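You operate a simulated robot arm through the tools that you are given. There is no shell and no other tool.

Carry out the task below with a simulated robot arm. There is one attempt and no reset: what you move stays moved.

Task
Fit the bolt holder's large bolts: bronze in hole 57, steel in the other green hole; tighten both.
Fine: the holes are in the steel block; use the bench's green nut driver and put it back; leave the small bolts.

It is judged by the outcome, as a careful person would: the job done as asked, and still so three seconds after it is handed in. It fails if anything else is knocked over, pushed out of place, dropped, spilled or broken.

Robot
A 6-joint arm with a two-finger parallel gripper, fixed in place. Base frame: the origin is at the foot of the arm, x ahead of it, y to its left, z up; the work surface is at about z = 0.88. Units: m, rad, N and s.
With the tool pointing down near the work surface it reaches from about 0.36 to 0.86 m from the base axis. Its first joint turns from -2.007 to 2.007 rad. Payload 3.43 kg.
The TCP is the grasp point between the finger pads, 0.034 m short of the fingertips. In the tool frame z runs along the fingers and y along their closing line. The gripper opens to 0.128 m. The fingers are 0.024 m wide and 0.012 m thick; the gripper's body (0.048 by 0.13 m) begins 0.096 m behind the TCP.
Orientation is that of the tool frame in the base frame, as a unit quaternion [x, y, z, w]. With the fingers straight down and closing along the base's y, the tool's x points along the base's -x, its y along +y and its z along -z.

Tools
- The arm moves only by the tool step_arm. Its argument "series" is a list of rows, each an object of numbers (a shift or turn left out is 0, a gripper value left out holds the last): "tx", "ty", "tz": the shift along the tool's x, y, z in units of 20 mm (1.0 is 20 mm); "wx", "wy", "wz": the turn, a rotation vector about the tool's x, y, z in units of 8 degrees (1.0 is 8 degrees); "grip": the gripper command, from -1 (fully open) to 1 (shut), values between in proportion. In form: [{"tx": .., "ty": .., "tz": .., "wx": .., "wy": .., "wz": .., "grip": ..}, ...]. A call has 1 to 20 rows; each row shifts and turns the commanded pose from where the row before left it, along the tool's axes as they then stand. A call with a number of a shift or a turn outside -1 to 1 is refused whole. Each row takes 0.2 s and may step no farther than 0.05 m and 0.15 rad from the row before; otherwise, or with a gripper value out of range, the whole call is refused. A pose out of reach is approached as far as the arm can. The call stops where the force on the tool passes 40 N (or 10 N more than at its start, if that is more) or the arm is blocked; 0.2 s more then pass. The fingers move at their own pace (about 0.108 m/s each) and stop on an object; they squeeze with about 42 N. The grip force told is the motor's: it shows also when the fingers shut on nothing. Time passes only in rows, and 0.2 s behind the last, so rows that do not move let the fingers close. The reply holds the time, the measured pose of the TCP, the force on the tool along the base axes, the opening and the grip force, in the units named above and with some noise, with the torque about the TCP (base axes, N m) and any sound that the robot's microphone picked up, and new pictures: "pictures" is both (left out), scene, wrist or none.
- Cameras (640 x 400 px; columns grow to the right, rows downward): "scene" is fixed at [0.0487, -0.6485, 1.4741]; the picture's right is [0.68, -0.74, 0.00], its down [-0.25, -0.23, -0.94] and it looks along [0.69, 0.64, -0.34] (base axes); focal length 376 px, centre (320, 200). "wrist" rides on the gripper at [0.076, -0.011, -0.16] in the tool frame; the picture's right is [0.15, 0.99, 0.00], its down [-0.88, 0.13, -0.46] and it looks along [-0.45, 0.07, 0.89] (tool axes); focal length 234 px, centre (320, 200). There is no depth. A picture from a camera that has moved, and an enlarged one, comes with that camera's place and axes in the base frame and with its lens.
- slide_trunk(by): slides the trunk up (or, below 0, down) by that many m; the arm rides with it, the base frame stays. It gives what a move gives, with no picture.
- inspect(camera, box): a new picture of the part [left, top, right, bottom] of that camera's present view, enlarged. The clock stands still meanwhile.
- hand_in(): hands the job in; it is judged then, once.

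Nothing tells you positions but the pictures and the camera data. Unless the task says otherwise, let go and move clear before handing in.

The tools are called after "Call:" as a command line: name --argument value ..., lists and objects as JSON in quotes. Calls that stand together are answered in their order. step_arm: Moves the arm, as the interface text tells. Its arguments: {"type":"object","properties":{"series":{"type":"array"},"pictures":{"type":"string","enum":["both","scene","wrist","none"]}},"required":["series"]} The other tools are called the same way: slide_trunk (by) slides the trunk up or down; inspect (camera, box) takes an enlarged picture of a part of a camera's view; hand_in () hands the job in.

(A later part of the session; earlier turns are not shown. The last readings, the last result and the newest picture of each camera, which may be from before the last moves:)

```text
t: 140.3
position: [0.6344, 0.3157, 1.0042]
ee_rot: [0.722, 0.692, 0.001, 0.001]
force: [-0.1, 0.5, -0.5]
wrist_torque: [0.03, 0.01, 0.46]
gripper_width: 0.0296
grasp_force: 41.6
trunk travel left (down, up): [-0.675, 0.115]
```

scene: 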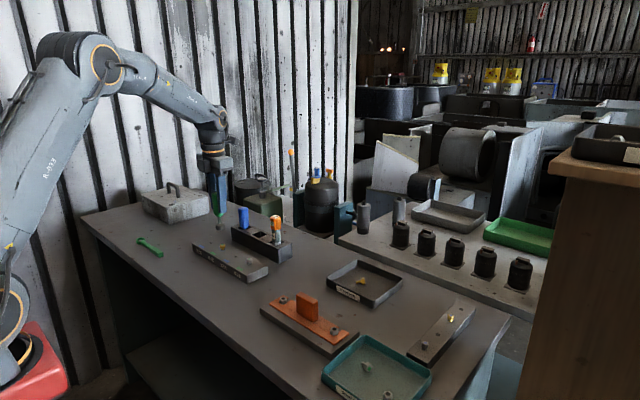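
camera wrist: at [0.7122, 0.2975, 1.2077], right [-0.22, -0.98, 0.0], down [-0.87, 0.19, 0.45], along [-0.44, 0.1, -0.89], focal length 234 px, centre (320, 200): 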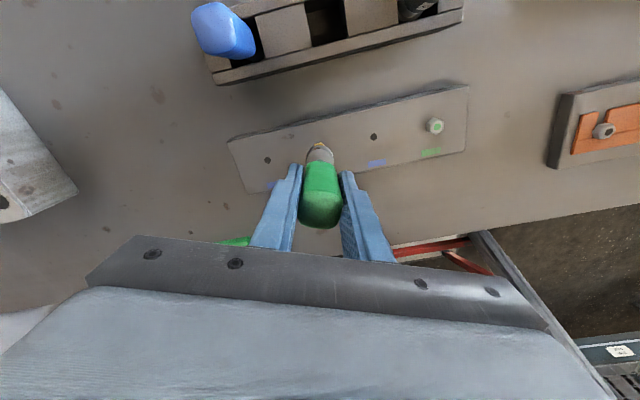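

The torque is steady at 0.46 N m. To learn whether the bolt is still turning, I'll lift and compare its hex angle with before.

Call:
step_arm --series '[{"tz": -0.5}, {"tz": -0.8}, {"tz": -0.7}, {}]' --pictures "none"

Call:
inspect --camera "scene" --box '[215, 235, 245, 260]'

```text
t: 141.3
position: [0.6351, 0.316, 1.0439]
ee_rot: [0.721, 0.693, 0.0, 0.001]
force: [0.2, -0.6, -1.3]
wrist_torque: [-0.02, 0.0, -0.01]
gripper_width: 0.0293
grasp_force: 42.1
trunk travel left (down, up): [-0.675, 0.115]
```

```text
16.00 times, centred on (230, 248) of scene
camera zoom: at [0.0487, -0.6485, 1.4741], right [0.68, -0.74, 0.0], down [-0.25, -0.23, -0.94], along [0.69, 0.64, -0.34], focal length 6017 px, centre (1760, -560)
```

zoom: 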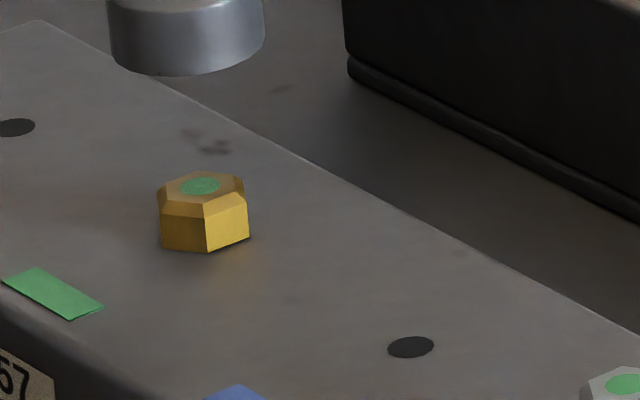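

The bolt's hex angle hasn't changed at all while the driver turned on at 0.46 N m, so the bronze bolt is fully home and tight. Next I'll unwind the wrist to -180° and go to the steel bolt in hole 95.

Call:
step_arm --series '[{"tz": -0.5, "wz": -1}, {"wz": -1}, {"wz": -1}, {"wz": -1}, {"wz": -1}, {"wz": -1}, {"wz": -1}, {"wz": -1}, {"wz": -1}, {"wz": -1}, {"wz": -1}, {"wz": -1}, {"wz": -1}, {"wz": -1}, {"wz": -1}, {"wz": -1}, {"wz": -1}, {"wz": -1}, {"wz": -1}, {"wz": -1}]' --pictures "none"

Call:
step_arm --series '[{"wz": -1}, {"wz": -1}, {"wz": -1}, {"wz": -1}, {"wz": -1}, {"wz": -1}, {"wz": -1}, {"wz": -1}, {"wz": -1}, {"wz": -1}, {"wz": -1}, {"wz": -1}, {"wz": -1}, {"wz": -1}, {}]' --pictures "none"

```text
t: 145.5
position: [0.6342, 0.3166, 1.0548]
ee_rot: [-0.558, 0.83, -0.001, 0.001]
force: [0.0, -0.3, -1.0]
wrist_torque: [0.03, -0.02, 0.01]
gripper_width: 0.0295
grasp_force: 41.8
trunk travel left (down, up): [-0.675, 0.115]
```

```text
t: 148.7
position: [0.6351, 0.3161, 1.0546]
ee_rot: [1.0, -0.002, 0.001, 0.001]
force: [0.6, -0.4, -1.5]
wrist_torque: [0.01, 0.04, -0.02]
gripper_width: 0.0291
grasp_force: 41.9
trunk travel left (down, up): [-0.675, 0.115]
```

The wrist is at -180°. I'm moving across to above the steel bolt.

Call:
step_arm --series '[{"ty": 0.88, "tx": 0.015}, {"ty": 0.88, "tx": 0.015}, {"ty": 0.88, "tx": 0.015}, {"ty": 0.88, "tx": 0.015}, {"ty": 0.88, "tx": 0.015}, {"ty": 0.88, "tx": 0.015}, {"ty": 0.88, "tx": 0.015}, {"ty": 0.87, "tx": 0.01}, {}]'

Call:
inspect --camera "scene" --box '[225, 220, 275, 280]'

Call:
inspect --camera "wrist" --box '[270, 100, 370, 220]'

```text
t: 150.7
position: [0.6362, 0.1738, 1.0553]
ee_rot: [1.0, -0.003, 0.0, 0.0]
force: [0.1, -0.4, -0.3]
wrist_torque: [0.01, -0.03, 0.0]
gripper_width: 0.0295
grasp_force: 42.0
trunk travel left (down, up): [-0.675, 0.115]
camera wrist: at [0.7127, 0.1858, 1.2142], right [0.14, -0.99, 0.0], down [-0.88, -0.13, 0.45], along [-0.45, -0.07, -0.89], focal length 234 px, centre (320, 200)
```

scene: 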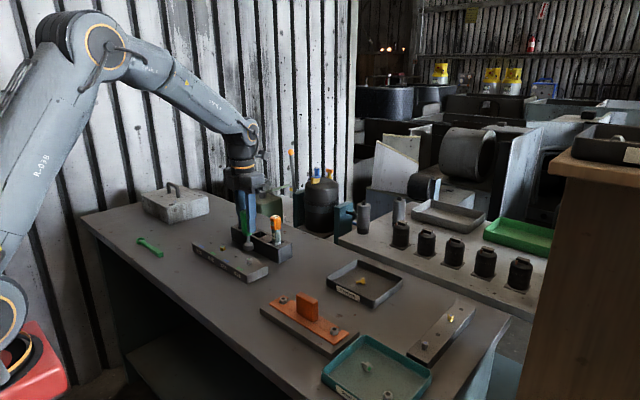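
wrist: 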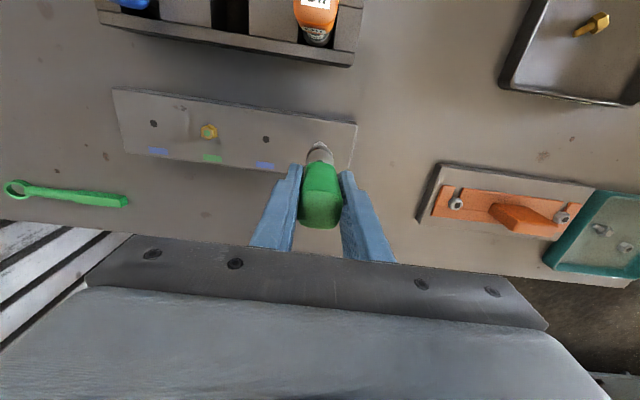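

```text
6.67 times, centred on (250, 250) of scene
camera zoom: at [0.0487, -0.6485, 1.4741], right [0.68, -0.74, 0.0], down [-0.25, -0.23, -0.94], along [0.69, 0.64, -0.34], focal length 2507 px, centre (787, -133)
```

zoom: 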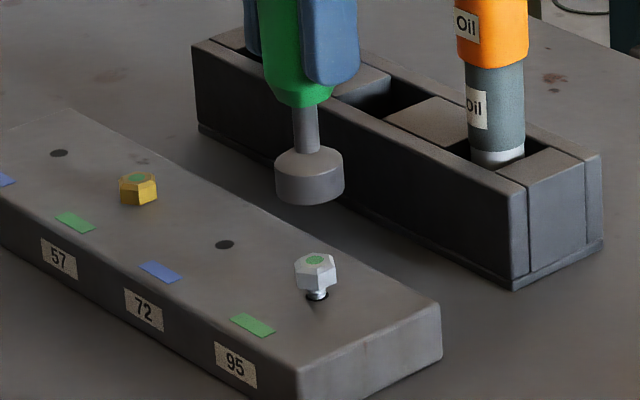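

```text
3.33 times, centred on (320, 160) of wrist
camera zoom: at [0.7127, 0.1858, 1.2142], right [0.14, -0.99, 0.0], down [-0.88, -0.13, 0.45], along [-0.45, -0.07, -0.89], focal length 781 px, centre (320, 333)
```

zoom: 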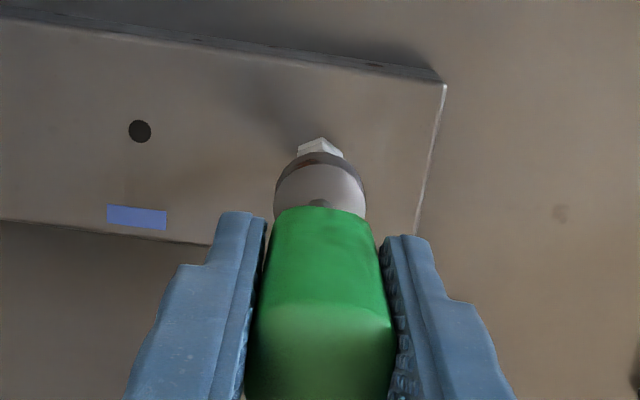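

The socket is lined up over the steel bolt in both views. Descending onto it.

Call:
step_arm --series '[{"tz": 0.6}, {"tz": 0.6}, {"tz": 0.5}, {}]' --pictures "none"

Call:
inspect --camera "scene" --box '[235, 240, 275, 285]'

```text
t: 151.7
position: [0.6371, 0.175, 1.0197]
ee_rot: [1.0, -0.003, 0.001, -0.001]
force: [-0.5, -0.3, -0.8]
wrist_torque: [0.03, 0.02, 0.01]
gripper_width: 0.0295
grasp_force: 42.1
trunk travel left (down, up): [-0.675, 0.115]
```

```text
8.89 times, centred on (255, 262) of scene
camera zoom: at [0.0487, -0.6485, 1.4741], right [0.68, -0.74, 0.0], down [-0.25, -0.23, -0.94], along [0.69, 0.64, -0.34], focal length 3343 px, centre (898, -356)
```

zoom: 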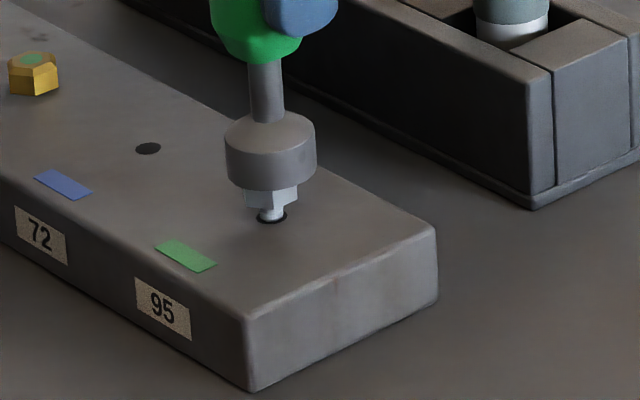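

Call:
step_arm --series '[{"tz": 0.15}, {"tz": 0.15}, {}]' --pictures "none"

Call:
step_arm --series '[{"tz": 0.1}, {}]' --pictures "none"

Call:
inspect --camera "scene" --box '[235, 240, 275, 285]'

```text
t: 152.5
position: [0.6372, 0.1748, 1.0137]
ee_rot: [1.0, -0.003, 0.001, 0.001]
force: [0.3, -1.1, -1.1]
wrist_torque: [0.01, 0.02, 0.0]
gripper_width: 0.0293
grasp_force: 41.9
trunk travel left (down, up): [-0.675, 0.115]
```

```text
t: 153.1
position: [0.6361, 0.1736, 1.0122]
ee_rot: [1.0, -0.002, 0.001, 0.0]
force: [0.2, 0.5, -2.0]
wrist_torque: [0.0, 0.02, 0.0]
gripper_width: 0.0292
grasp_force: 41.6
trunk travel left (down, up): [-0.675, 0.115]
```

```text
8.89 times, centred on (255, 262) of scene
camera zoom: at [0.0487, -0.6485, 1.4741], right [0.68, -0.74, 0.0], down [-0.25, -0.23, -0.94], along [0.69, 0.64, -0.34], focal length 3343 px, centre (898, -356)
```

zoom: 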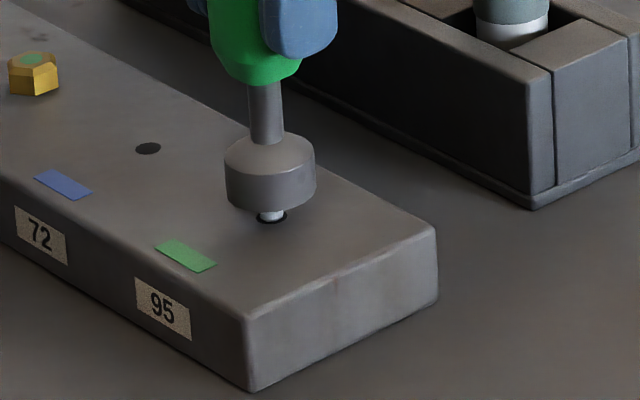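

The steel head is inside the socket. A bit further to make contact.

Call:
step_arm --series '[{"tz": 0.08}, {}]' --pictures "none"

Call:
step_arm --series '[{"tz": 0.07}, {}]' --pictures "none"

```text
t: 153.7
position: [0.6365, 0.1763, 1.0101]
ee_rot: [1.0, -0.002, 0.001, -0.001]
force: [0.4, 0.5, -0.8]
wrist_torque: [0.01, -0.03, 0.04]
gripper_width: 0.0293
grasp_force: 41.9
trunk travel left (down, up): [-0.675, 0.115]
```

```text
t: 154.3
position: [0.6363, 0.1757, 1.01]
ee_rot: [1.0, -0.003, 0.0, -0.001]
force: [0.0, 0.0, -2.4]
wrist_torque: [0.03, 0.0, -0.01]
gripper_width: 0.0292
grasp_force: 42.0
trunk travel left (down, up): [-0.675, 0.115]
```

Call:
step_arm --series '[{"tz": 0.07}, {}]' --pictures "none"

Call:
inspect --camera "scene" --box '[235, 240, 275, 285]'

```text
t: 154.9
position: [0.6367, 0.1747, 1.0089]
ee_rot: [1.0, -0.003, 0.002, 0.001]
force: [-0.9, -0.1, 8.2]
wrist_torque: [0.0, 0.11, -0.01]
gripper_width: 0.0295
grasp_force: 42.2
trunk travel left (down, up): [-0.675, 0.115]
```

```text
8.89 times, centred on (255, 262) of scene
camera zoom: at [0.0487, -0.6485, 1.4741], right [0.68, -0.74, 0.0], down [-0.25, -0.23, -0.94], along [0.69, 0.64, -0.34], focal length 3343 px, centre (898, -356)
```

zoom: 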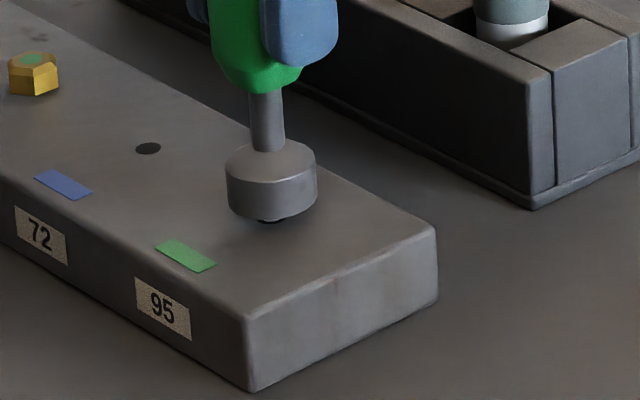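

Contact at 8 N, same height as with the bronze one. I'm turning clockwise, following down at the same rate as before.

Call:
step_arm --series '[{"wz": 1, "ty": 0.006, "tz": 0.004}, {"wz": 1, "ty": 0.006, "tz": 0.004}, {"wz": 1, "ty": 0.006, "tz": 0.004}, {"wz": 1, "ty": 0.006, "tz": 0.004}, {"wz": 1, "ty": 0.006, "tz": 0.004}, {"wz": 1, "ty": 0.006, "tz": 0.004}, {"wz": 1, "ty": 0.006, "tz": 0.004}, {"wz": 1, "ty": 0.006, "tz": 0.004}, {}]' --pictures "none"

```text
t: 156.9
position: [0.6363, 0.1754, 1.0082]
ee_rot: [0.847, -0.531, 0.002, 0.0]
force: [0.1, -7.4, 19.1]
wrist_torque: [-0.54, 0.03, 0.04]
gripper_width: 0.0298
grasp_force: 42.5
trunk travel left (down, up): [-0.675, 0.115]
```

Call:
step_arm --series '[{"tx": 0.03, "ty": 0.015}, {"wz": 1, "ty": 0.006}, {"wz": 1, "ty": 0.006}, {"wz": 1, "ty": 0.006, "tz": 0.003}, {"wz": 1, "ty": 0.006, "tz": 0.003}, {"wz": 1, "ty": 0.006, "tz": 0.003}, {"wz": 1, "ty": 0.006, "tz": 0.003}, {}]' --pictures "none"

Call:
inspect --camera "scene" --box '[235, 240, 275, 285]'

```text
t: 158.7
position: [0.6371, 0.1742, 1.0069]
ee_rot: [-0.556, 0.831, -0.001, 0.002]
force: [0.7, -0.2, 24.0]
wrist_torque: [0.03, 0.0, 0.06]
gripper_width: 0.0296
grasp_force: 41.6
trunk travel left (down, up): [-0.675, 0.115]
```

```text
8.89 times, centred on (255, 262) of scene
camera zoom: at [0.0487, -0.6485, 1.4741], right [0.68, -0.74, 0.0], down [-0.25, -0.23, -0.94], along [0.69, 0.64, -0.34], focal length 3343 px, centre (898, -356)
```

zoom: 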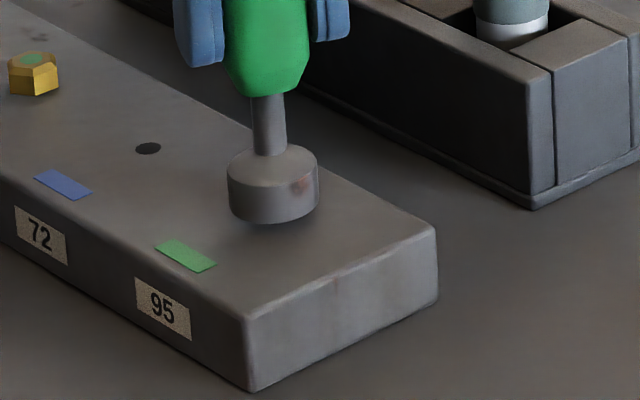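

Side forces are nil. I'm turning on without extra push for a while.

Call:
step_arm --series '[{"wz": 1, "ty": 0.006}, {"wz": 1, "ty": 0.006}, {"wz": 1, "ty": 0.006}, {"wz": 1, "ty": 0.006}, {"wz": 1, "ty": 0.006}, {"wz": 1, "ty": 0.006}, {"wz": 1, "ty": 0.006}, {"wz": 1, "ty": 0.006}, {}]' --pictures "none"

```text
t: 160.7
position: [0.6352, 0.1751, 1.0067]
ee_rot: [-0.032, 0.999, -0.001, 0.001]
force: [0.1, 0.1, -1.4]
wrist_torque: [0.0, 0.02, 0.05]
gripper_width: 0.0295
grasp_force: 41.7
trunk travel left (down, up): [-0.675, 0.115]
```

Call:
step_arm --series '[{"tz": 0.04}, {"wz": 1, "ty": 0.006, "tz": 0.004}, {"wz": 1, "ty": 0.006, "tz": 0.004}, {"wz": 1, "ty": 0.006, "tz": 0.004}, {"wz": 1, "ty": 0.006, "tz": 0.004}, {"wz": 1, "ty": 0.006, "tz": 0.004}, {"wz": 1, "ty": 0.006, "tz": 0.004}, {"wz": 1, "ty": 0.006, "tz": 0.004}, {"wz": 1, "ty": 0.006, "tz": 0.004}, {}]' --pictures "none"

Call:
inspect --camera "scene" --box '[235, 240, 275, 285]'

```text
t: 162.9
position: [0.6355, 0.1758, 1.0068]
ee_rot: [0.502, 0.865, 0.002, 0.001]
force: [-1.4, 0.6, 4.3]
wrist_torque: [0.03, 0.1, 0.06]
gripper_width: 0.0295
grasp_force: 41.9
trunk travel left (down, up): [-0.675, 0.115]
```

```text
8.89 times, centred on (255, 262) of scene
camera zoom: at [0.0487, -0.6485, 1.4741], right [0.68, -0.74, 0.0], down [-0.25, -0.23, -0.94], along [0.69, 0.64, -0.34], focal length 3343 px, centre (898, -356)
```

zoom: 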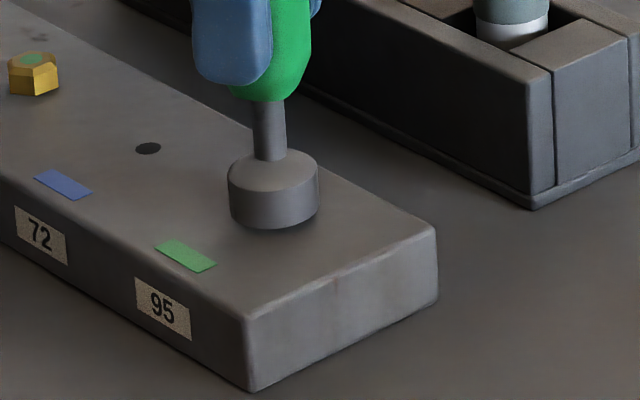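

240° turned and going smoothly. On to +136°, staying short of the end stop.

Call:
step_arm --series '[{"wz": 1, "ty": 0.006, "tz": 0.004}, {"wz": 1, "ty": 0.006, "tz": 0.004}, {"wz": 1, "ty": 0.006, "tz": 0.004}, {"wz": 1, "ty": 0.006, "tz": 0.004}, {"wz": 1, "ty": 0.006, "tz": 0.004}, {"wz": 1, "ty": 0.006, "tz": 0.004}, {"wz": 1, "ty": 0.006, "tz": 0.004}, {"wz": 1, "ty": 0.006, "tz": 0.004}, {"wz": 1, "ty": 0.006, "tz": 0.004}, {}]' --pictures "none"

```text
t: 165.1
position: [0.6376, 0.1748, 1.0049]
ee_rot: [0.915, 0.404, 0.001, 0.001]
force: [-0.5, -2.7, 11.7]
wrist_torque: [-0.33, 0.04, 0.08]
gripper_width: 0.0293
grasp_force: 41.9
trunk travel left (down, up): [-0.675, 0.115]
```

At +132°. Lifting off, and unwinding 300° for the second stroke.

Call:
step_arm --series '[{"tz": -0.5}, {"tz": -0.8}, {"tz": -0.8}, {"wz": -1}, {"wz": -1}, {"wz": -1}, {"wz": -1}, {"wz": -1}, {"wz": -1}, {"wz": -1}, {"wz": -1}, {"wz": -1}, {"wz": -1}, {"wz": -1}, {"wz": -1}, {"wz": -1}, {"wz": -1}, {"wz": -1}, {"wz": -1}, {"wz": -1}]' --pictures "none"

Call:
step_arm --series '[{"wz": -1}, {"wz": -1}, {"wz": -1}, {"wz": -1}, {"wz": -1}, {"wz": -1}, {"wz": -1}, {"wz": -1}, {"wz": -1}, {"wz": -1}, {"wz": -1}, {"wz": -1}, {"wz": -1}, {"wz": -1}, {"wz": -1}, {"wz": -1}, {"wz": -1}, {"wz": -1}, {"wz": -1}, {"wz": -1}]' --pictures "none"

Call:
inspect --camera "scene" --box '[235, 230, 275, 285]'

Call:
inspect --camera "wrist" --box '[270, 100, 370, 220]'

```text
t: 169.3
position: [0.6354, 0.1754, 1.0462]
ee_rot: [-0.034, 0.999, -0.001, 0.001]
force: [0.1, 0.2, -0.7]
wrist_torque: [-0.01, 0.01, 0.04]
gripper_width: 0.0296
grasp_force: 41.8
trunk travel left (down, up): [-0.675, 0.115]
```

```text
t: 173.5
position: [0.6377, 0.1745, 1.0449]
ee_rot: [0.99, -0.139, 0.0, 0.0]
force: [-0.2, -0.3, -0.9]
wrist_torque: [-0.01, -0.02, -0.02]
gripper_width: 0.0293
grasp_force: 41.9
trunk travel left (down, up): [-0.675, 0.115]
```

```text
7.27 times, centred on (255, 258) of scene
camera zoom: at [0.0487, -0.6485, 1.4741], right [0.68, -0.74, 0.0], down [-0.25, -0.23, -0.94], along [0.69, 0.64, -0.34], focal length 2735 px, centre (793, -218)
```

zoom: 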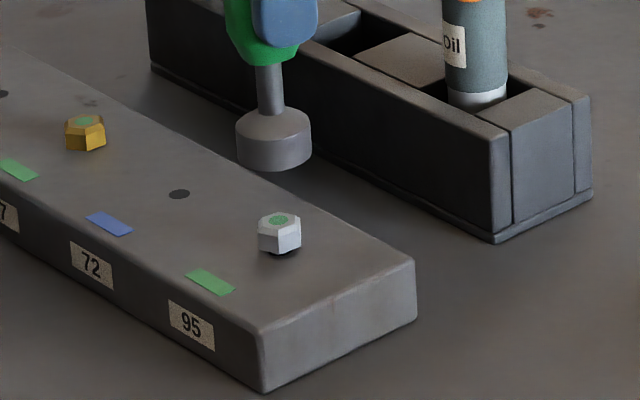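

```text
3.33 times, centred on (320, 160) of wrist
camera zoom: at [0.7136, 0.1654, 1.2041], right [-0.13, -0.99, 0.0], down [-0.88, 0.12, 0.45], along [-0.45, 0.06, -0.89], focal length 781 px, centre (320, 333)
```

zoom: 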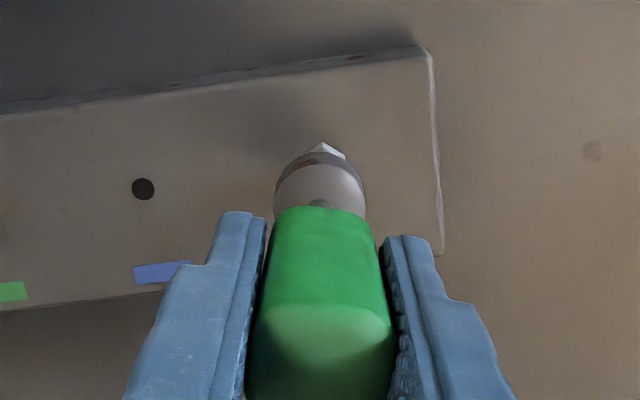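

Aligned again over the half-driven steel bolt. Lowering for the second stroke.

Call:
step_arm --series '[{"wz": -0.5, "tz": 0.5}, {"tz": 0.6}, {"tz": 0.4}, {}]' --pictures "none"

Call:
inspect --camera "scene" --box '[235, 240, 275, 285]'

```text
t: 174.5
position: [0.6376, 0.175, 1.0148]
ee_rot: [0.994, -0.107, 0.001, 0.0]
force: [0.1, -0.1, -0.7]
wrist_torque: [0.0, 0.02, -0.01]
gripper_width: 0.0293
grasp_force: 42.1
trunk travel left (down, up): [-0.675, 0.115]
```

```text
8.89 times, centred on (255, 262) of scene
camera zoom: at [0.0487, -0.6485, 1.4741], right [0.68, -0.74, 0.0], down [-0.25, -0.23, -0.94], along [0.69, 0.64, -0.34], focal length 3343 px, centre (898, -356)
```

zoom: 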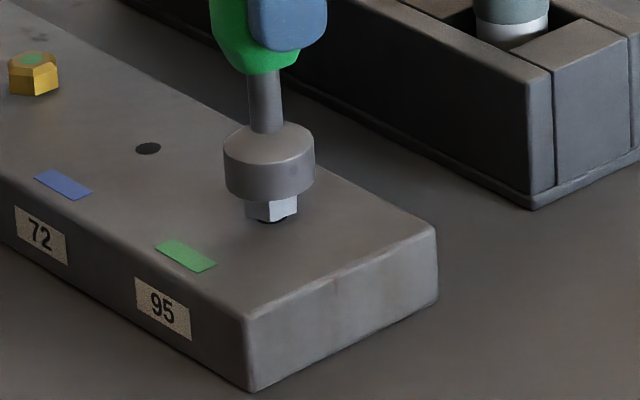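

Call:
step_arm --series '[{"tz": 0.15}, {"tz": 0.15}, {}]' --pictures "none"

Call:
step_arm --series '[{"tz": 0.1}, {}]' --pictures "none"

```text
t: 175.3
position: [0.6359, 0.1753, 1.0104]
ee_rot: [0.994, -0.107, 0.0, 0.0]
force: [0.1, -0.5, -2.0]
wrist_torque: [-0.02, -0.03, 0.01]
gripper_width: 0.0292
grasp_force: 41.5
trunk travel left (down, up): [-0.675, 0.115]
```

```text
t: 175.9
position: [0.6356, 0.1756, 1.0087]
ee_rot: [0.994, -0.108, 0.001, 0.0]
force: [0.1, -0.6, -0.6]
wrist_torque: [0.0, 0.02, -0.01]
gripper_width: 0.0294
grasp_force: 42.1
trunk travel left (down, up): [-0.675, 0.115]
```

Call:
step_arm --series '[{"tz": 0.1}, {}]' --pictures "none"

Call:
inspect --camera "scene" --box '[235, 240, 275, 285]'

```text
t: 176.5
position: [0.6371, 0.1753, 1.0076]
ee_rot: [0.994, -0.106, 0.001, 0.0]
force: [-0.6, 0.4, -1.9]
wrist_torque: [0.0, -0.01, -0.01]
gripper_width: 0.0294
grasp_force: 42.4
trunk travel left (down, up): [-0.675, 0.115]
```

```text
8.89 times, centred on (255, 262) of scene
camera zoom: at [0.0487, -0.6485, 1.4741], right [0.68, -0.74, 0.0], down [-0.25, -0.23, -0.94], along [0.69, 0.64, -0.34], focal length 3343 px, centre (898, -356)
```

zoom: 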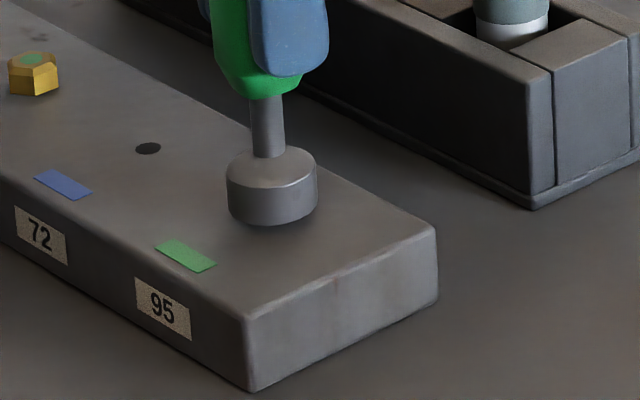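

Call:
step_arm --series '[{"tz": 0.07}, {}]' --pictures "none"

```text
t: 177.1
position: [0.6364, 0.1748, 1.005]
ee_rot: [0.994, -0.108, 0.001, 0.0]
force: [-0.2, 0.6, -0.2]
wrist_torque: [0.01, -0.04, -0.02]
gripper_width: 0.0295
grasp_force: 41.6
trunk travel left (down, up): [-0.675, 0.115]
```

The head is well inside the socket. Starting the second clockwise stroke.

Call:
step_arm --series '[{"tz": 0.03}, {"wz": 1, "ty": 0.006, "tz": 0.004}, {"wz": 1, "ty": 0.006, "tz": 0.004}, {"wz": 1, "ty": 0.006, "tz": 0.004}, {"wz": 1, "ty": 0.006, "tz": 0.004}, {"wz": 1, "ty": 0.006, "tz": 0.004}, {"wz": 1, "ty": 0.006, "tz": 0.004}, {"wz": 1, "ty": 0.006, "tz": 0.004}, {"wz": 1, "ty": 0.006, "tz": 0.004}, {}]' --pictures "none"

```text
t: 179.3
position: [0.6367, 0.176, 1.003]
ee_rot: [0.786, -0.618, 0.001, 0.0]
force: [-0.8, -0.7, 2.0]
wrist_torque: [0.0, 0.08, 0.06]
gripper_width: 0.0293
grasp_force: 41.6
trunk travel left (down, up): [-0.675, 0.115]
```

Call:
step_arm --series '[{"wz": 1, "ty": 0.006, "tz": 0.005}, {"wz": 1, "ty": 0.006, "tz": 0.005}, {"wz": 1, "ty": 0.006, "tz": 0.005}, {"wz": 1, "ty": 0.006, "tz": 0.005}, {"wz": 1, "ty": 0.006, "tz": 0.005}, {"wz": 1, "ty": 0.006, "tz": 0.005}, {"wz": 1, "ty": 0.006, "tz": 0.005}, {"wz": 1, "ty": 0.006, "tz": 0.005}, {}]' --pictures "none"

Call:
inspect --camera "scene" --box '[235, 240, 275, 285]'

```text
t: 181.3
position: [0.6346, 0.1755, 1.0024]
ee_rot: [-0.339, 0.941, -0.001, 0.0]
force: [0.5, -1.1, 5.1]
wrist_torque: [-0.09, -0.02, 0.03]
gripper_width: 0.0293
grasp_force: 41.9
trunk travel left (down, up): [-0.675, 0.115]
```

```text
8.89 times, centred on (255, 262) of scene
camera zoom: at [0.0487, -0.6485, 1.4741], right [0.68, -0.74, 0.0], down [-0.25, -0.23, -0.94], along [0.69, 0.64, -0.34], focal length 3343 px, centre (898, -356)
```

zoom: 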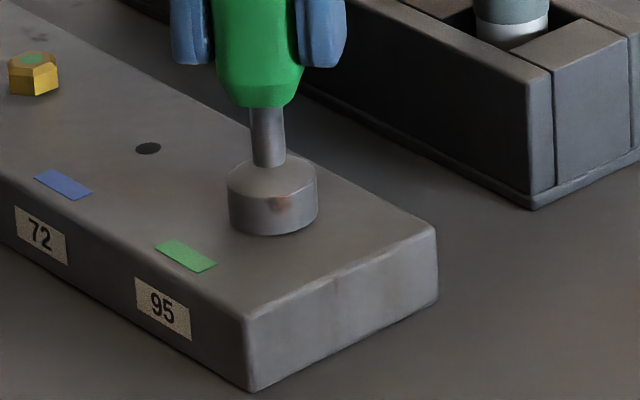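

Call:
step_arm --series '[{"wz": 1, "ty": 0.006, "tz": 0.004}, {"wz": 1, "ty": 0.006, "tz": 0.004}, {"wz": 1, "ty": 0.006, "tz": 0.004}, {"wz": 1, "ty": 0.006, "tz": 0.004}, {"wz": 1, "ty": 0.006, "tz": 0.004}, {"wz": 1, "ty": 0.006, "tz": 0.004}, {"wz": 1, "ty": 0.006, "tz": 0.004}, {"wz": 1, "ty": 0.006, "tz": 0.004}, {}]' --pictures "none"

```text
t: 183.3
position: [0.635, 0.1749, 1.002]
ee_rot: [0.21, 0.978, 0.0, 0.001]
force: [-0.4, 0.0, 1.2]
wrist_torque: [0.02, -0.06, 0.09]
gripper_width: 0.0293
grasp_force: 42.2
trunk travel left (down, up): [-0.675, 0.115]
```

Call:
step_arm --series '[{"wz": 1, "ty": 0.006, "tz": 0.004}, {"wz": 1, "ty": 0.006, "tz": 0.004}, {"wz": 1, "ty": 0.006, "tz": 0.002}, {"wz": 1, "ty": 0.006}, {"wz": 1, "ty": 0.006}, {"wz": 1, "ty": 0.006}, {}]' --pictures "none"

```text
t: 184.9
position: [0.6361, 0.1762, 1.0014]
ee_rot: [0.591, 0.807, 0.001, 0.001]
force: [-0.6, -1.7, 4.0]
wrist_torque: [-0.21, 0.07, 0.1]
gripper_width: 0.0294
grasp_force: 42.1
trunk travel left (down, up): [-0.675, 0.115]
```

Call:
step_arm --series '[{"wz": 1, "ty": 0.006, "tz": 0.002}, {"wz": 1, "ty": 0.006}, {"wz": 1, "ty": 0.006}, {"wz": 1, "ty": 0.006}, {}]' --pictures "none"

```text
t: 186.1
position: [0.6356, 0.1749, 1.0018]
ee_rot: [0.79, 0.613, 0.001, 0.001]
force: [0.7, -1.3, 6.2]
wrist_torque: [-0.14, 0.04, 0.48]
gripper_width: 0.029
grasp_force: 41.7
trunk travel left (down, up): [-0.675, 0.115]
```

The torque has jumped to 0.48 N m, so the steel bolt is seating. A little more to be sure it's tight.

Call:
step_arm --series '[{"wz": 0.8, "ty": 0.004}, {"wz": 0.8, "ty": 0.004}, {"wz": 0.8, "ty": 0.004}, {}]' --pictures "none"

```text
t: 187.1
position: [0.6371, 0.1755, 1.0027]
ee_rot: [0.881, 0.473, 0.0, 0.001]
force: [1.1, -1.3, 3.6]
wrist_torque: [-0.17, 0.08, 0.45]
gripper_width: 0.029
grasp_force: 42.0
trunk travel left (down, up): [-0.675, 0.115]
```

Same plateau as with the bronze one. Lifting off to look at both bolts.

Call:
step_arm --series '[{"tz": -0.5}, {"tz": -0.8}, {"tz": -0.8}, {"tz": -0.6}, {}]' --pictures "none"

Call:
inspect --camera "scene" --box '[245, 255, 275, 280]'

Call:
inspect --camera "scene" --box '[185, 195, 305, 290]'

```text
t: 188.3
position: [0.6367, 0.1751, 1.0552]
ee_rot: [0.881, 0.473, 0.0, 0.001]
force: [0.3, -0.1, -2.0]
wrist_torque: [0.01, 0.0, 0.01]
gripper_width: 0.0292
grasp_force: 42.3
trunk travel left (down, up): [-0.675, 0.115]
```

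```text
16.00 times, centred on (260, 268) of scene
camera zoom: at [0.0487, -0.6485, 1.4741], right [0.68, -0.74, 0.0], down [-0.25, -0.23, -0.94], along [0.69, 0.64, -0.34], focal length 6017 px, centre (1280, -880)
```

zoom: 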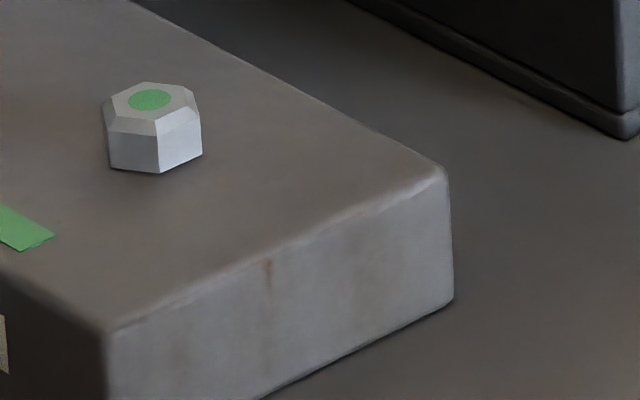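

```text
4.21 times, centred on (245, 242) of scene
camera zoom: at [0.0487, -0.6485, 1.4741], right [0.68, -0.74, 0.0], down [-0.25, -0.23, -0.94], along [0.69, 0.64, -0.34], focal length 1583 px, centre (636, 21)
```

zoom: 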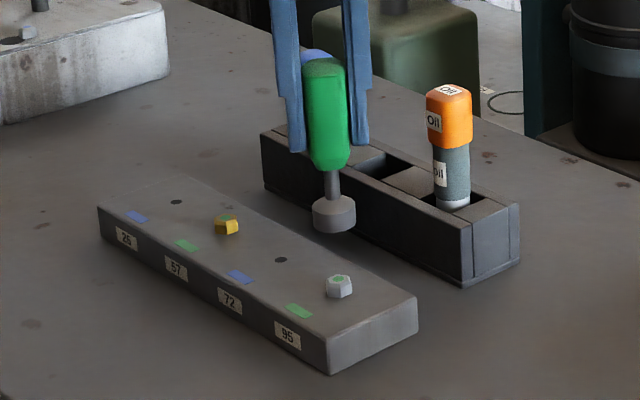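

Both heads are flush and the block hasn't moved. Next, putting the driver back: I'll rise, unwind to the pick-up angle, then return to its slot.

Call:
step_arm --series '[{"tz": -0.9}, {"tz": -0.9}, {"tz": -0.9}, {"wz": -1}, {"wz": -1}, {"wz": -1}, {"wz": -1}, {"wz": -1}, {"wz": -1}, {"wz": -1}, {"wz": -1}, {"wz": -1}, {"wz": -1}, {"wz": -1}, {"wz": -1}, {"wz": -1}, {"wz": -1}, {"wz": -1}, {"wz": -1}, {"wz": -1}]' --pictures "none"

Call:
step_arm --series '[{"wz": -1}, {"wz": -1}, {"wz": -1}, {"wz": -1}, {"wz": -1}, {"wz": -1}, {"wz": -1}, {"wz": -1}, {"wz": -1}, {"wz": -1}, {"wz": -1}, {"wz": -1}, {"wz": -1}, {"wz": -1}, {"wz": -1}, {"wz": -1}, {"wz": -1}, {"wz": -1}, {"wz": -1}]' --pictures "none"

```text
t: 192.5
position: [0.637, 0.177, 1.1103]
ee_rot: [-0.111, 0.994, -0.001, 0.002]
force: [0.1, -0.4, -1.0]
wrist_torque: [-0.01, -0.01, 0.01]
gripper_width: 0.0293
grasp_force: 42.2
trunk travel left (down, up): [-0.675, 0.115]
```

```text
t: 196.5
position: [0.6355, 0.1763, 1.1102]
ee_rot: [0.991, -0.133, 0.001, 0.0]
force: [-0.1, 0.4, -1.8]
wrist_torque: [-0.04, 0.01, 0.02]
gripper_width: 0.0292
grasp_force: 41.2
trunk travel left (down, up): [-0.675, 0.115]
```

Call:
step_arm --series '[{"wz": -0.95}, {"wz": -0.96}, {"tx": 0.8, "ty": -0.74}, {"tx": 0.8, "ty": -0.74}, {"tx": 0.8, "ty": -0.74}, {"tx": 0.8, "ty": -0.74}, {"tx": 0.8, "ty": -0.74}, {"tx": 0.8, "ty": -0.74}, {"tx": 0.8, "ty": -0.73}, {}]'

Call:
inspect --camera "wrist" --box '[260, 80, 380, 220]'

Call:
inspect --camera "scene" --box '[220, 170, 300, 265]'

```text
t: 198.7
position: [0.7478, 0.2805, 1.11]
ee_rot: [1.0, -0.001, 0.001, 0.001]
force: [-0.6, 0.3, -1.4]
wrist_torque: [0.02, 0.02, -0.03]
gripper_width: 0.029
grasp_force: 42.1
trunk travel left (down, up): [-0.675, 0.115]
camera wrist: at [0.8254, 0.2909, 1.2679], right [0.14, -0.99, 0.0], down [-0.88, -0.13, 0.46], along [-0.45, -0.07, -0.89], focal length 234 px, centre (320, 200)
```

scene: 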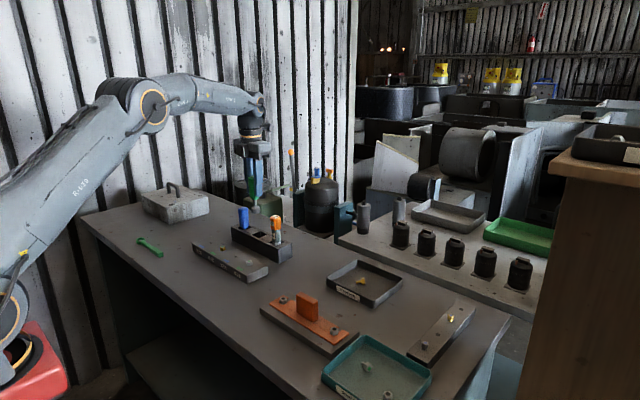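
wrist: 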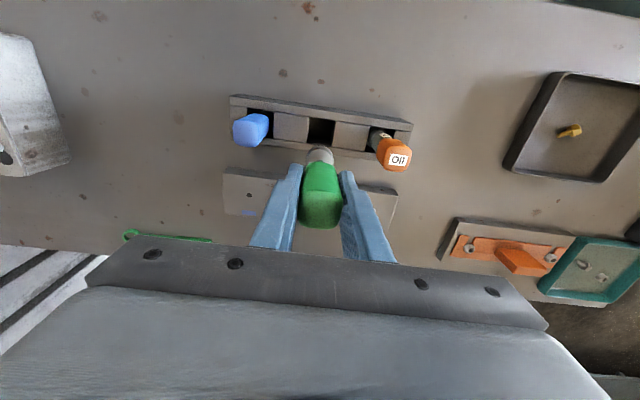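

```text
2.86 times, centred on (320, 150) of wrist
camera zoom: at [0.8254, 0.2909, 1.2679], right [0.14, -0.99, 0.0], down [-0.88, -0.13, 0.46], along [-0.45, -0.07, -0.89], focal length 669 px, centre (320, 343)
```

zoom: 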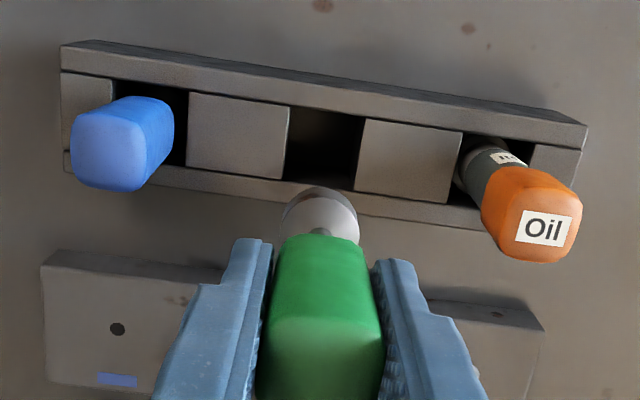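

```text
4.21 times, centred on (260, 218) of scene
camera zoom: at [0.0487, -0.6485, 1.4741], right [0.68, -0.74, 0.0], down [-0.25, -0.23, -0.94], along [0.69, 0.64, -0.34], focal length 1583 px, centre (573, 126)
```

zoom: 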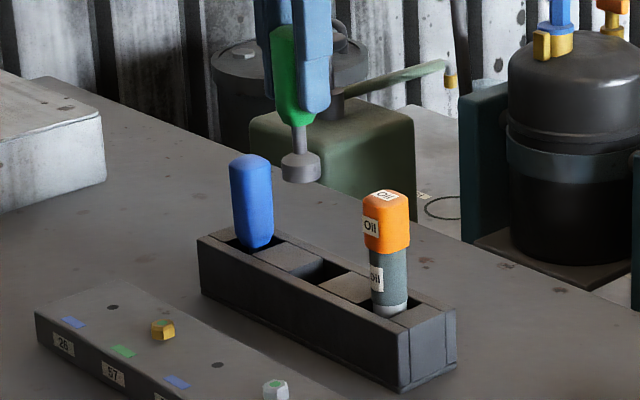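

The slot centre is at about (0.762, 0.278). I'll position over it and lower until the socket is just above the rack.

Call:
step_arm --series '[{"tx": 0.65, "ty": 0.045}, {"tz": 0.8}, {"tz": 0.8}, {"tz": 0.8}, {"tz": 0.8}, {"tz": 0.5}, {}]' --pictures "none"

Call:
inspect --camera "wrist" --box '[270, 100, 370, 220]'

Call:
inspect --camera "scene" --box '[230, 195, 290, 265]'

```text
t: 200.3
position: [0.7616, 0.2786, 1.0359]
ee_rot: [1.0, -0.002, 0.001, 0.0]
force: [0.0, 0.2, -0.8]
wrist_torque: [-0.01, 0.0, 0.01]
gripper_width: 0.0293
grasp_force: 42.4
trunk travel left (down, up): [-0.675, 0.115]
```

```text
3.33 times, centred on (320, 160) of wrist
camera zoom: at [0.8381, 0.2896, 1.1949], right [0.14, -0.99, 0.0], down [-0.88, -0.13, 0.45], along [-0.45, -0.07, -0.89], focal length 781 px, centre (320, 333)
```

zoom: 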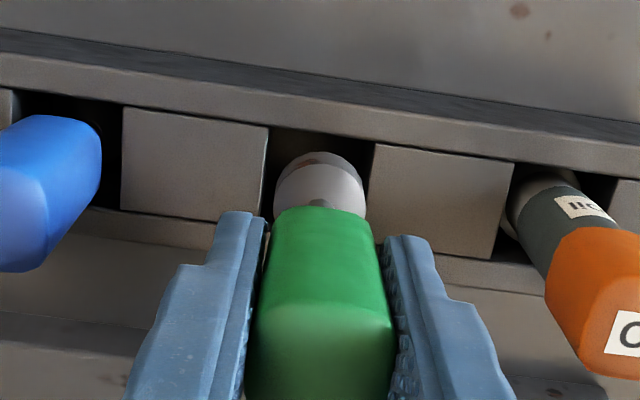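

```text
5.71 times, centred on (260, 230) of scene
camera zoom: at [0.0487, -0.6485, 1.4741], right [0.68, -0.74, 0.0], down [-0.25, -0.23, -0.94], along [0.69, 0.64, -0.34], focal length 2149 px, centre (663, 29)
```

zoom: 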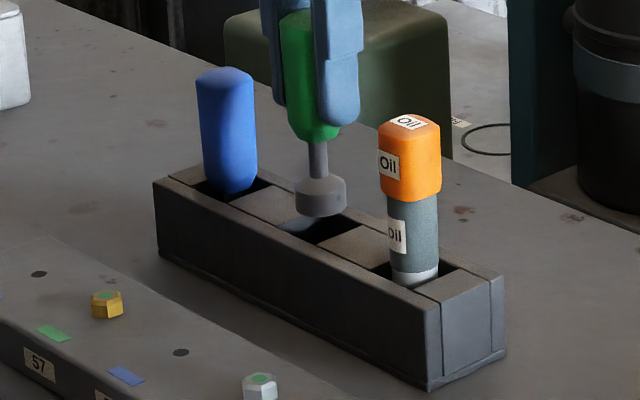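

The socket is centred over the slot with about 2 mm to spare. Lowering slowly, watching for any contact.

Call:
step_arm --series '[{"ty": -0.025, "tz": 0.4}, {"tz": 0.4}, {"tz": 0.4}, {}]' --pictures "none"

Call:
inspect --camera "wrist" --box '[270, 100, 370, 220]'

Call:
inspect --camera "scene" --box '[230, 195, 290, 265]'

```text
t: 201.3
position: [0.7608, 0.2782, 1.0126]
ee_rot: [1.0, -0.001, 0.001, 0.002]
force: [-0.5, -0.4, -0.6]
wrist_torque: [-0.01, 0.02, -0.02]
gripper_width: 0.0295
grasp_force: 42.5
trunk travel left (down, up): [-0.675, 0.115]
```

```text
3.33 times, centred on (320, 160) of wrist
camera zoom: at [0.8381, 0.2898, 1.1709], right [0.14, -0.99, 0.0], down [-0.88, -0.13, 0.45], along [-0.45, -0.07, -0.89], focal length 781 px, centre (320, 333)
```

zoom: 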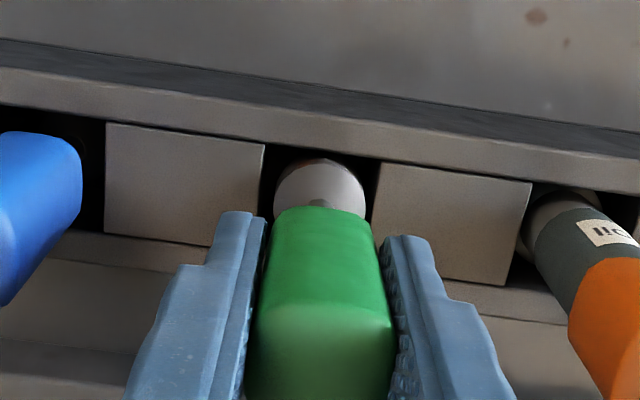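

```text
5.71 times, centred on (260, 230) of scene
camera zoom: at [0.0487, -0.6485, 1.4741], right [0.68, -0.74, 0.0], down [-0.25, -0.23, -0.94], along [0.69, 0.64, -0.34], focal length 2149 px, centre (663, 29)
```

zoom: 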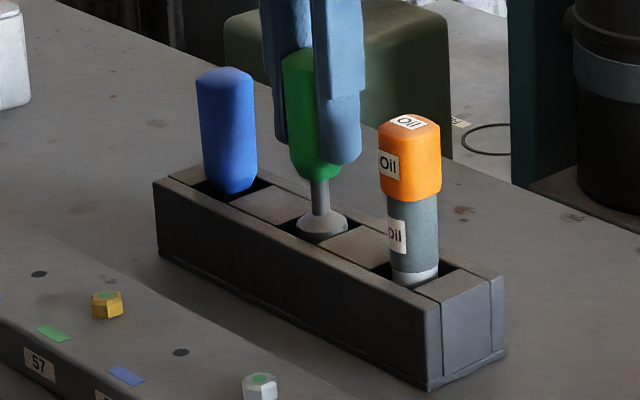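

The socket has entered the slot cleanly. Continuing down.

Call:
step_arm --series '[{"tz": 0.4}, {"tz": 0.4}, {"tz": 0.4}, {}]' --pictures "none"

Call:
step_arm --series '[{"tz": 0.15}, {"tz": 0.1}, {}]' --pictures "none"

Call:
inspect --camera "scene" --box '[230, 195, 290, 265]'

```text
t: 202.3
position: [0.7618, 0.278, 0.9883]
ee_rot: [1.0, -0.001, 0.001, 0.001]
force: [0.0, 0.0, -1.2]
wrist_torque: [-0.01, -0.05, 0.01]
gripper_width: 0.0292
grasp_force: 41.7
trunk travel left (down, up): [-0.675, 0.115]
```

```text
t: 203.1
position: [0.7618, 0.2772, 0.9818]
ee_rot: [1.0, -0.001, 0.001, -0.001]
force: [-0.2, -0.2, -1.8]
wrist_torque: [0.0, 0.02, 0.01]
gripper_width: 0.0295
grasp_force: 41.7
trunk travel left (down, up): [-0.675, 0.115]
```

```text
5.71 times, centred on (260, 230) of scene
camera zoom: at [0.0487, -0.6485, 1.4741], right [0.68, -0.74, 0.0], down [-0.25, -0.23, -0.94], along [0.69, 0.64, -0.34], focal length 2149 px, centre (663, 29)
```

zoom: 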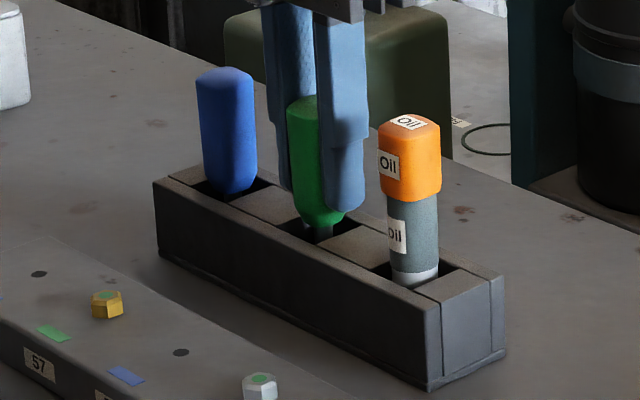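

About 3 mm to go to its original resting height. Lowering in 1 mm steps until it rests.

Call:
step_arm --series '[{"tz": 0.07}, {}]' --pictures "none"

Call:
step_arm --series '[{"tz": 0.06}, {}]' --pictures "none"

```text
t: 203.7
position: [0.7624, 0.2782, 0.9798]
ee_rot: [1.0, -0.002, 0.001, 0.0]
force: [0.3, -0.4, -0.8]
wrist_torque: [-0.02, -0.01, 0.0]
gripper_width: 0.0293
grasp_force: 42.2
trunk travel left (down, up): [-0.675, 0.115]
```

```text
t: 204.3
position: [0.762, 0.2783, 0.981]
ee_rot: [1.0, -0.002, 0.001, 0.0]
force: [0.2, 0.1, -1.7]
wrist_torque: [0.0, 0.03, -0.02]
gripper_width: 0.0292
grasp_force: 42.0
trunk travel left (down, up): [-0.675, 0.115]
```

Call:
step_arm --series '[{"tz": 0.06}, {}]' --pictures "none"

Call:
step_arm --series '[{"tz": 0.05}, {}]' --pictures "none"

Call:
inspect --camera "wrist" --box '[260, 120, 380, 240]'

Call:
inspect --camera "scene" --box '[230, 195, 290, 265]'

```text
t: 204.9
position: [0.7624, 0.2772, 0.9797]
ee_rot: [1.0, -0.002, 0.001, 0.001]
force: [-0.7, 0.3, -1.0]
wrist_torque: [0.02, 0.02, 0.0]
gripper_width: 0.0293
grasp_force: 41.7
trunk travel left (down, up): [-0.675, 0.115]
```

```text
t: 205.5
position: [0.7606, 0.2788, 0.9786]
ee_rot: [1.0, -0.001, 0.0, -0.001]
force: [-0.1, 0.0, -1.3]
wrist_torque: [-0.02, -0.02, 0.0]
gripper_width: 0.0293
grasp_force: 42.0
trunk travel left (down, up): [-0.675, 0.115]
```

```text
3.33 times, centred on (320, 180) of wrist
camera zoom: at [0.8379, 0.2894, 1.1373], right [0.14, -0.99, 0.0], down [-0.88, -0.13, 0.45], along [-0.45, -0.07, -0.89], focal length 781 px, centre (320, 267)
```

zoom: 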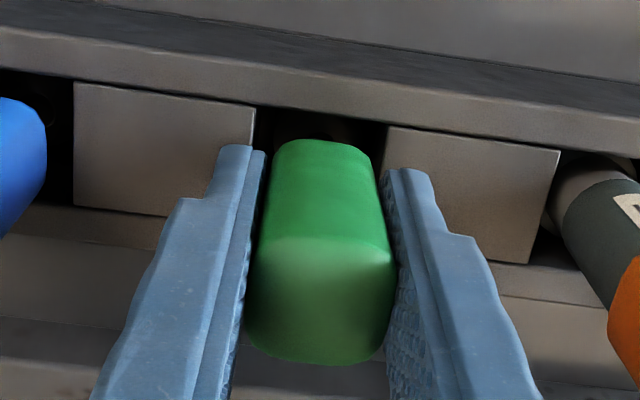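

```text
5.71 times, centred on (260, 230) of scene
camera zoom: at [0.0487, -0.6485, 1.4741], right [0.68, -0.74, 0.0], down [-0.25, -0.23, -0.94], along [0.69, 0.64, -0.34], focal length 2149 px, centre (663, 29)
```

zoom: 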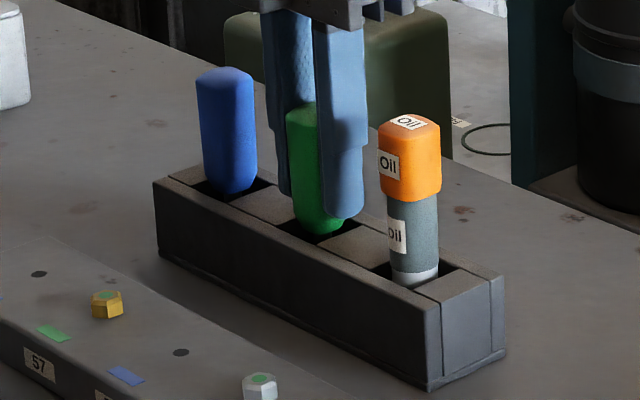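

It's back at essentially the pick-up pose. I'll match the last millimetre in y, lower a touch to rest, then open.

Call:
step_arm --series '[{"tx": 0.02, "ty": -0.045}, {"tz": 0.05}, {}]' --pictures "none"

Call:
step_arm --series '[{"tz": 0.04}, {}]' --pictures "none"

```text
t: 206.3
position: [0.7623, 0.2794, 0.9786]
ee_rot: [1.0, -0.002, 0.002, 0.001]
force: [-1.6, -1.4, 5.4]
wrist_torque: [-0.08, 0.23, 0.04]
gripper_width: 0.0294
grasp_force: 41.7
trunk travel left (down, up): [-0.675, 0.115]
```

```text
t: 206.9
position: [0.7627, 0.2786, 0.9786]
ee_rot: [1.0, -0.001, 0.002, 0.0]
force: [-2.9, -2.9, 16.8]
wrist_torque: [-0.21, 0.49, 0.01]
gripper_width: 0.0295
grasp_force: 41.9
trunk travel left (down, up): [-0.675, 0.115]
```

It's resting on the rack floor. I'll ease off the push and open the fingers.

Call:
step_arm --series '[{"tz": -0.04}, {}, {"grip": 0.4}, {"grip": 0.2}, {"grip": 0.0}, {}]' --pictures "none"

Call:
inspect --camera "wrist" --box '[260, 120, 380, 240]'

Call:
inspect --camera "scene" --box '[230, 195, 290, 265]'

```text
t: 208.3
position: [0.762, 0.2794, 0.976]
ee_rot: [1.0, -0.002, 0.002, 0.0]
force: [0.8, -0.1, 0.7]
wrist_torque: [-0.01, 0.0, -0.02]
gripper_width: 0.0641
grasp_force: 0.1
trunk travel left (down, up): [-0.675, 0.115]
```

```text
3.33 times, centred on (320, 180) of wrist
camera zoom: at [0.8384, 0.2906, 1.1358], right [0.14, -0.99, 0.0], down [-0.88, -0.13, 0.45], along [-0.45, -0.07, -0.89], focal length 781 px, centre (320, 267)
```

zoom: 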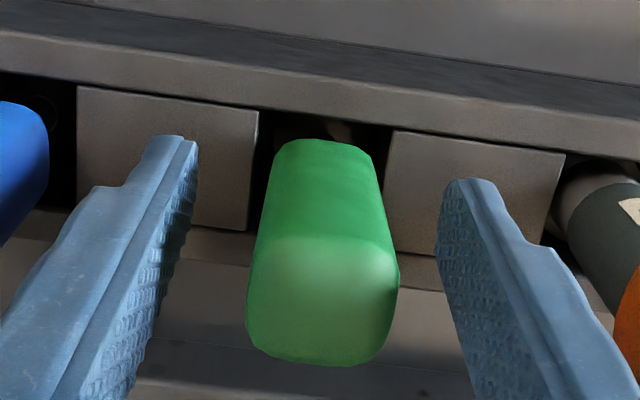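

```text
5.71 times, centred on (260, 230) of scene
camera zoom: at [0.0487, -0.6485, 1.4741], right [0.68, -0.74, 0.0], down [-0.25, -0.23, -0.94], along [0.69, 0.64, -0.34], focal length 2149 px, centre (663, 29)
```

zoom: 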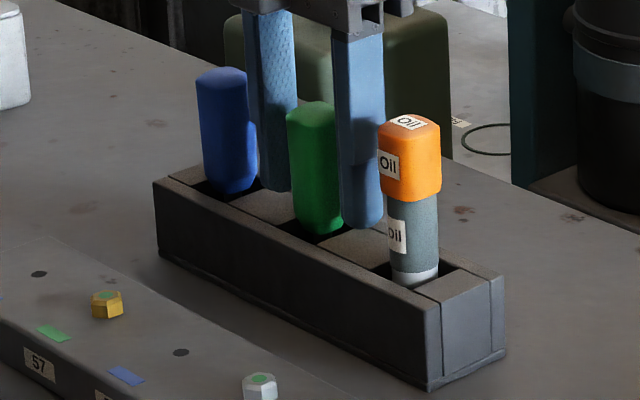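

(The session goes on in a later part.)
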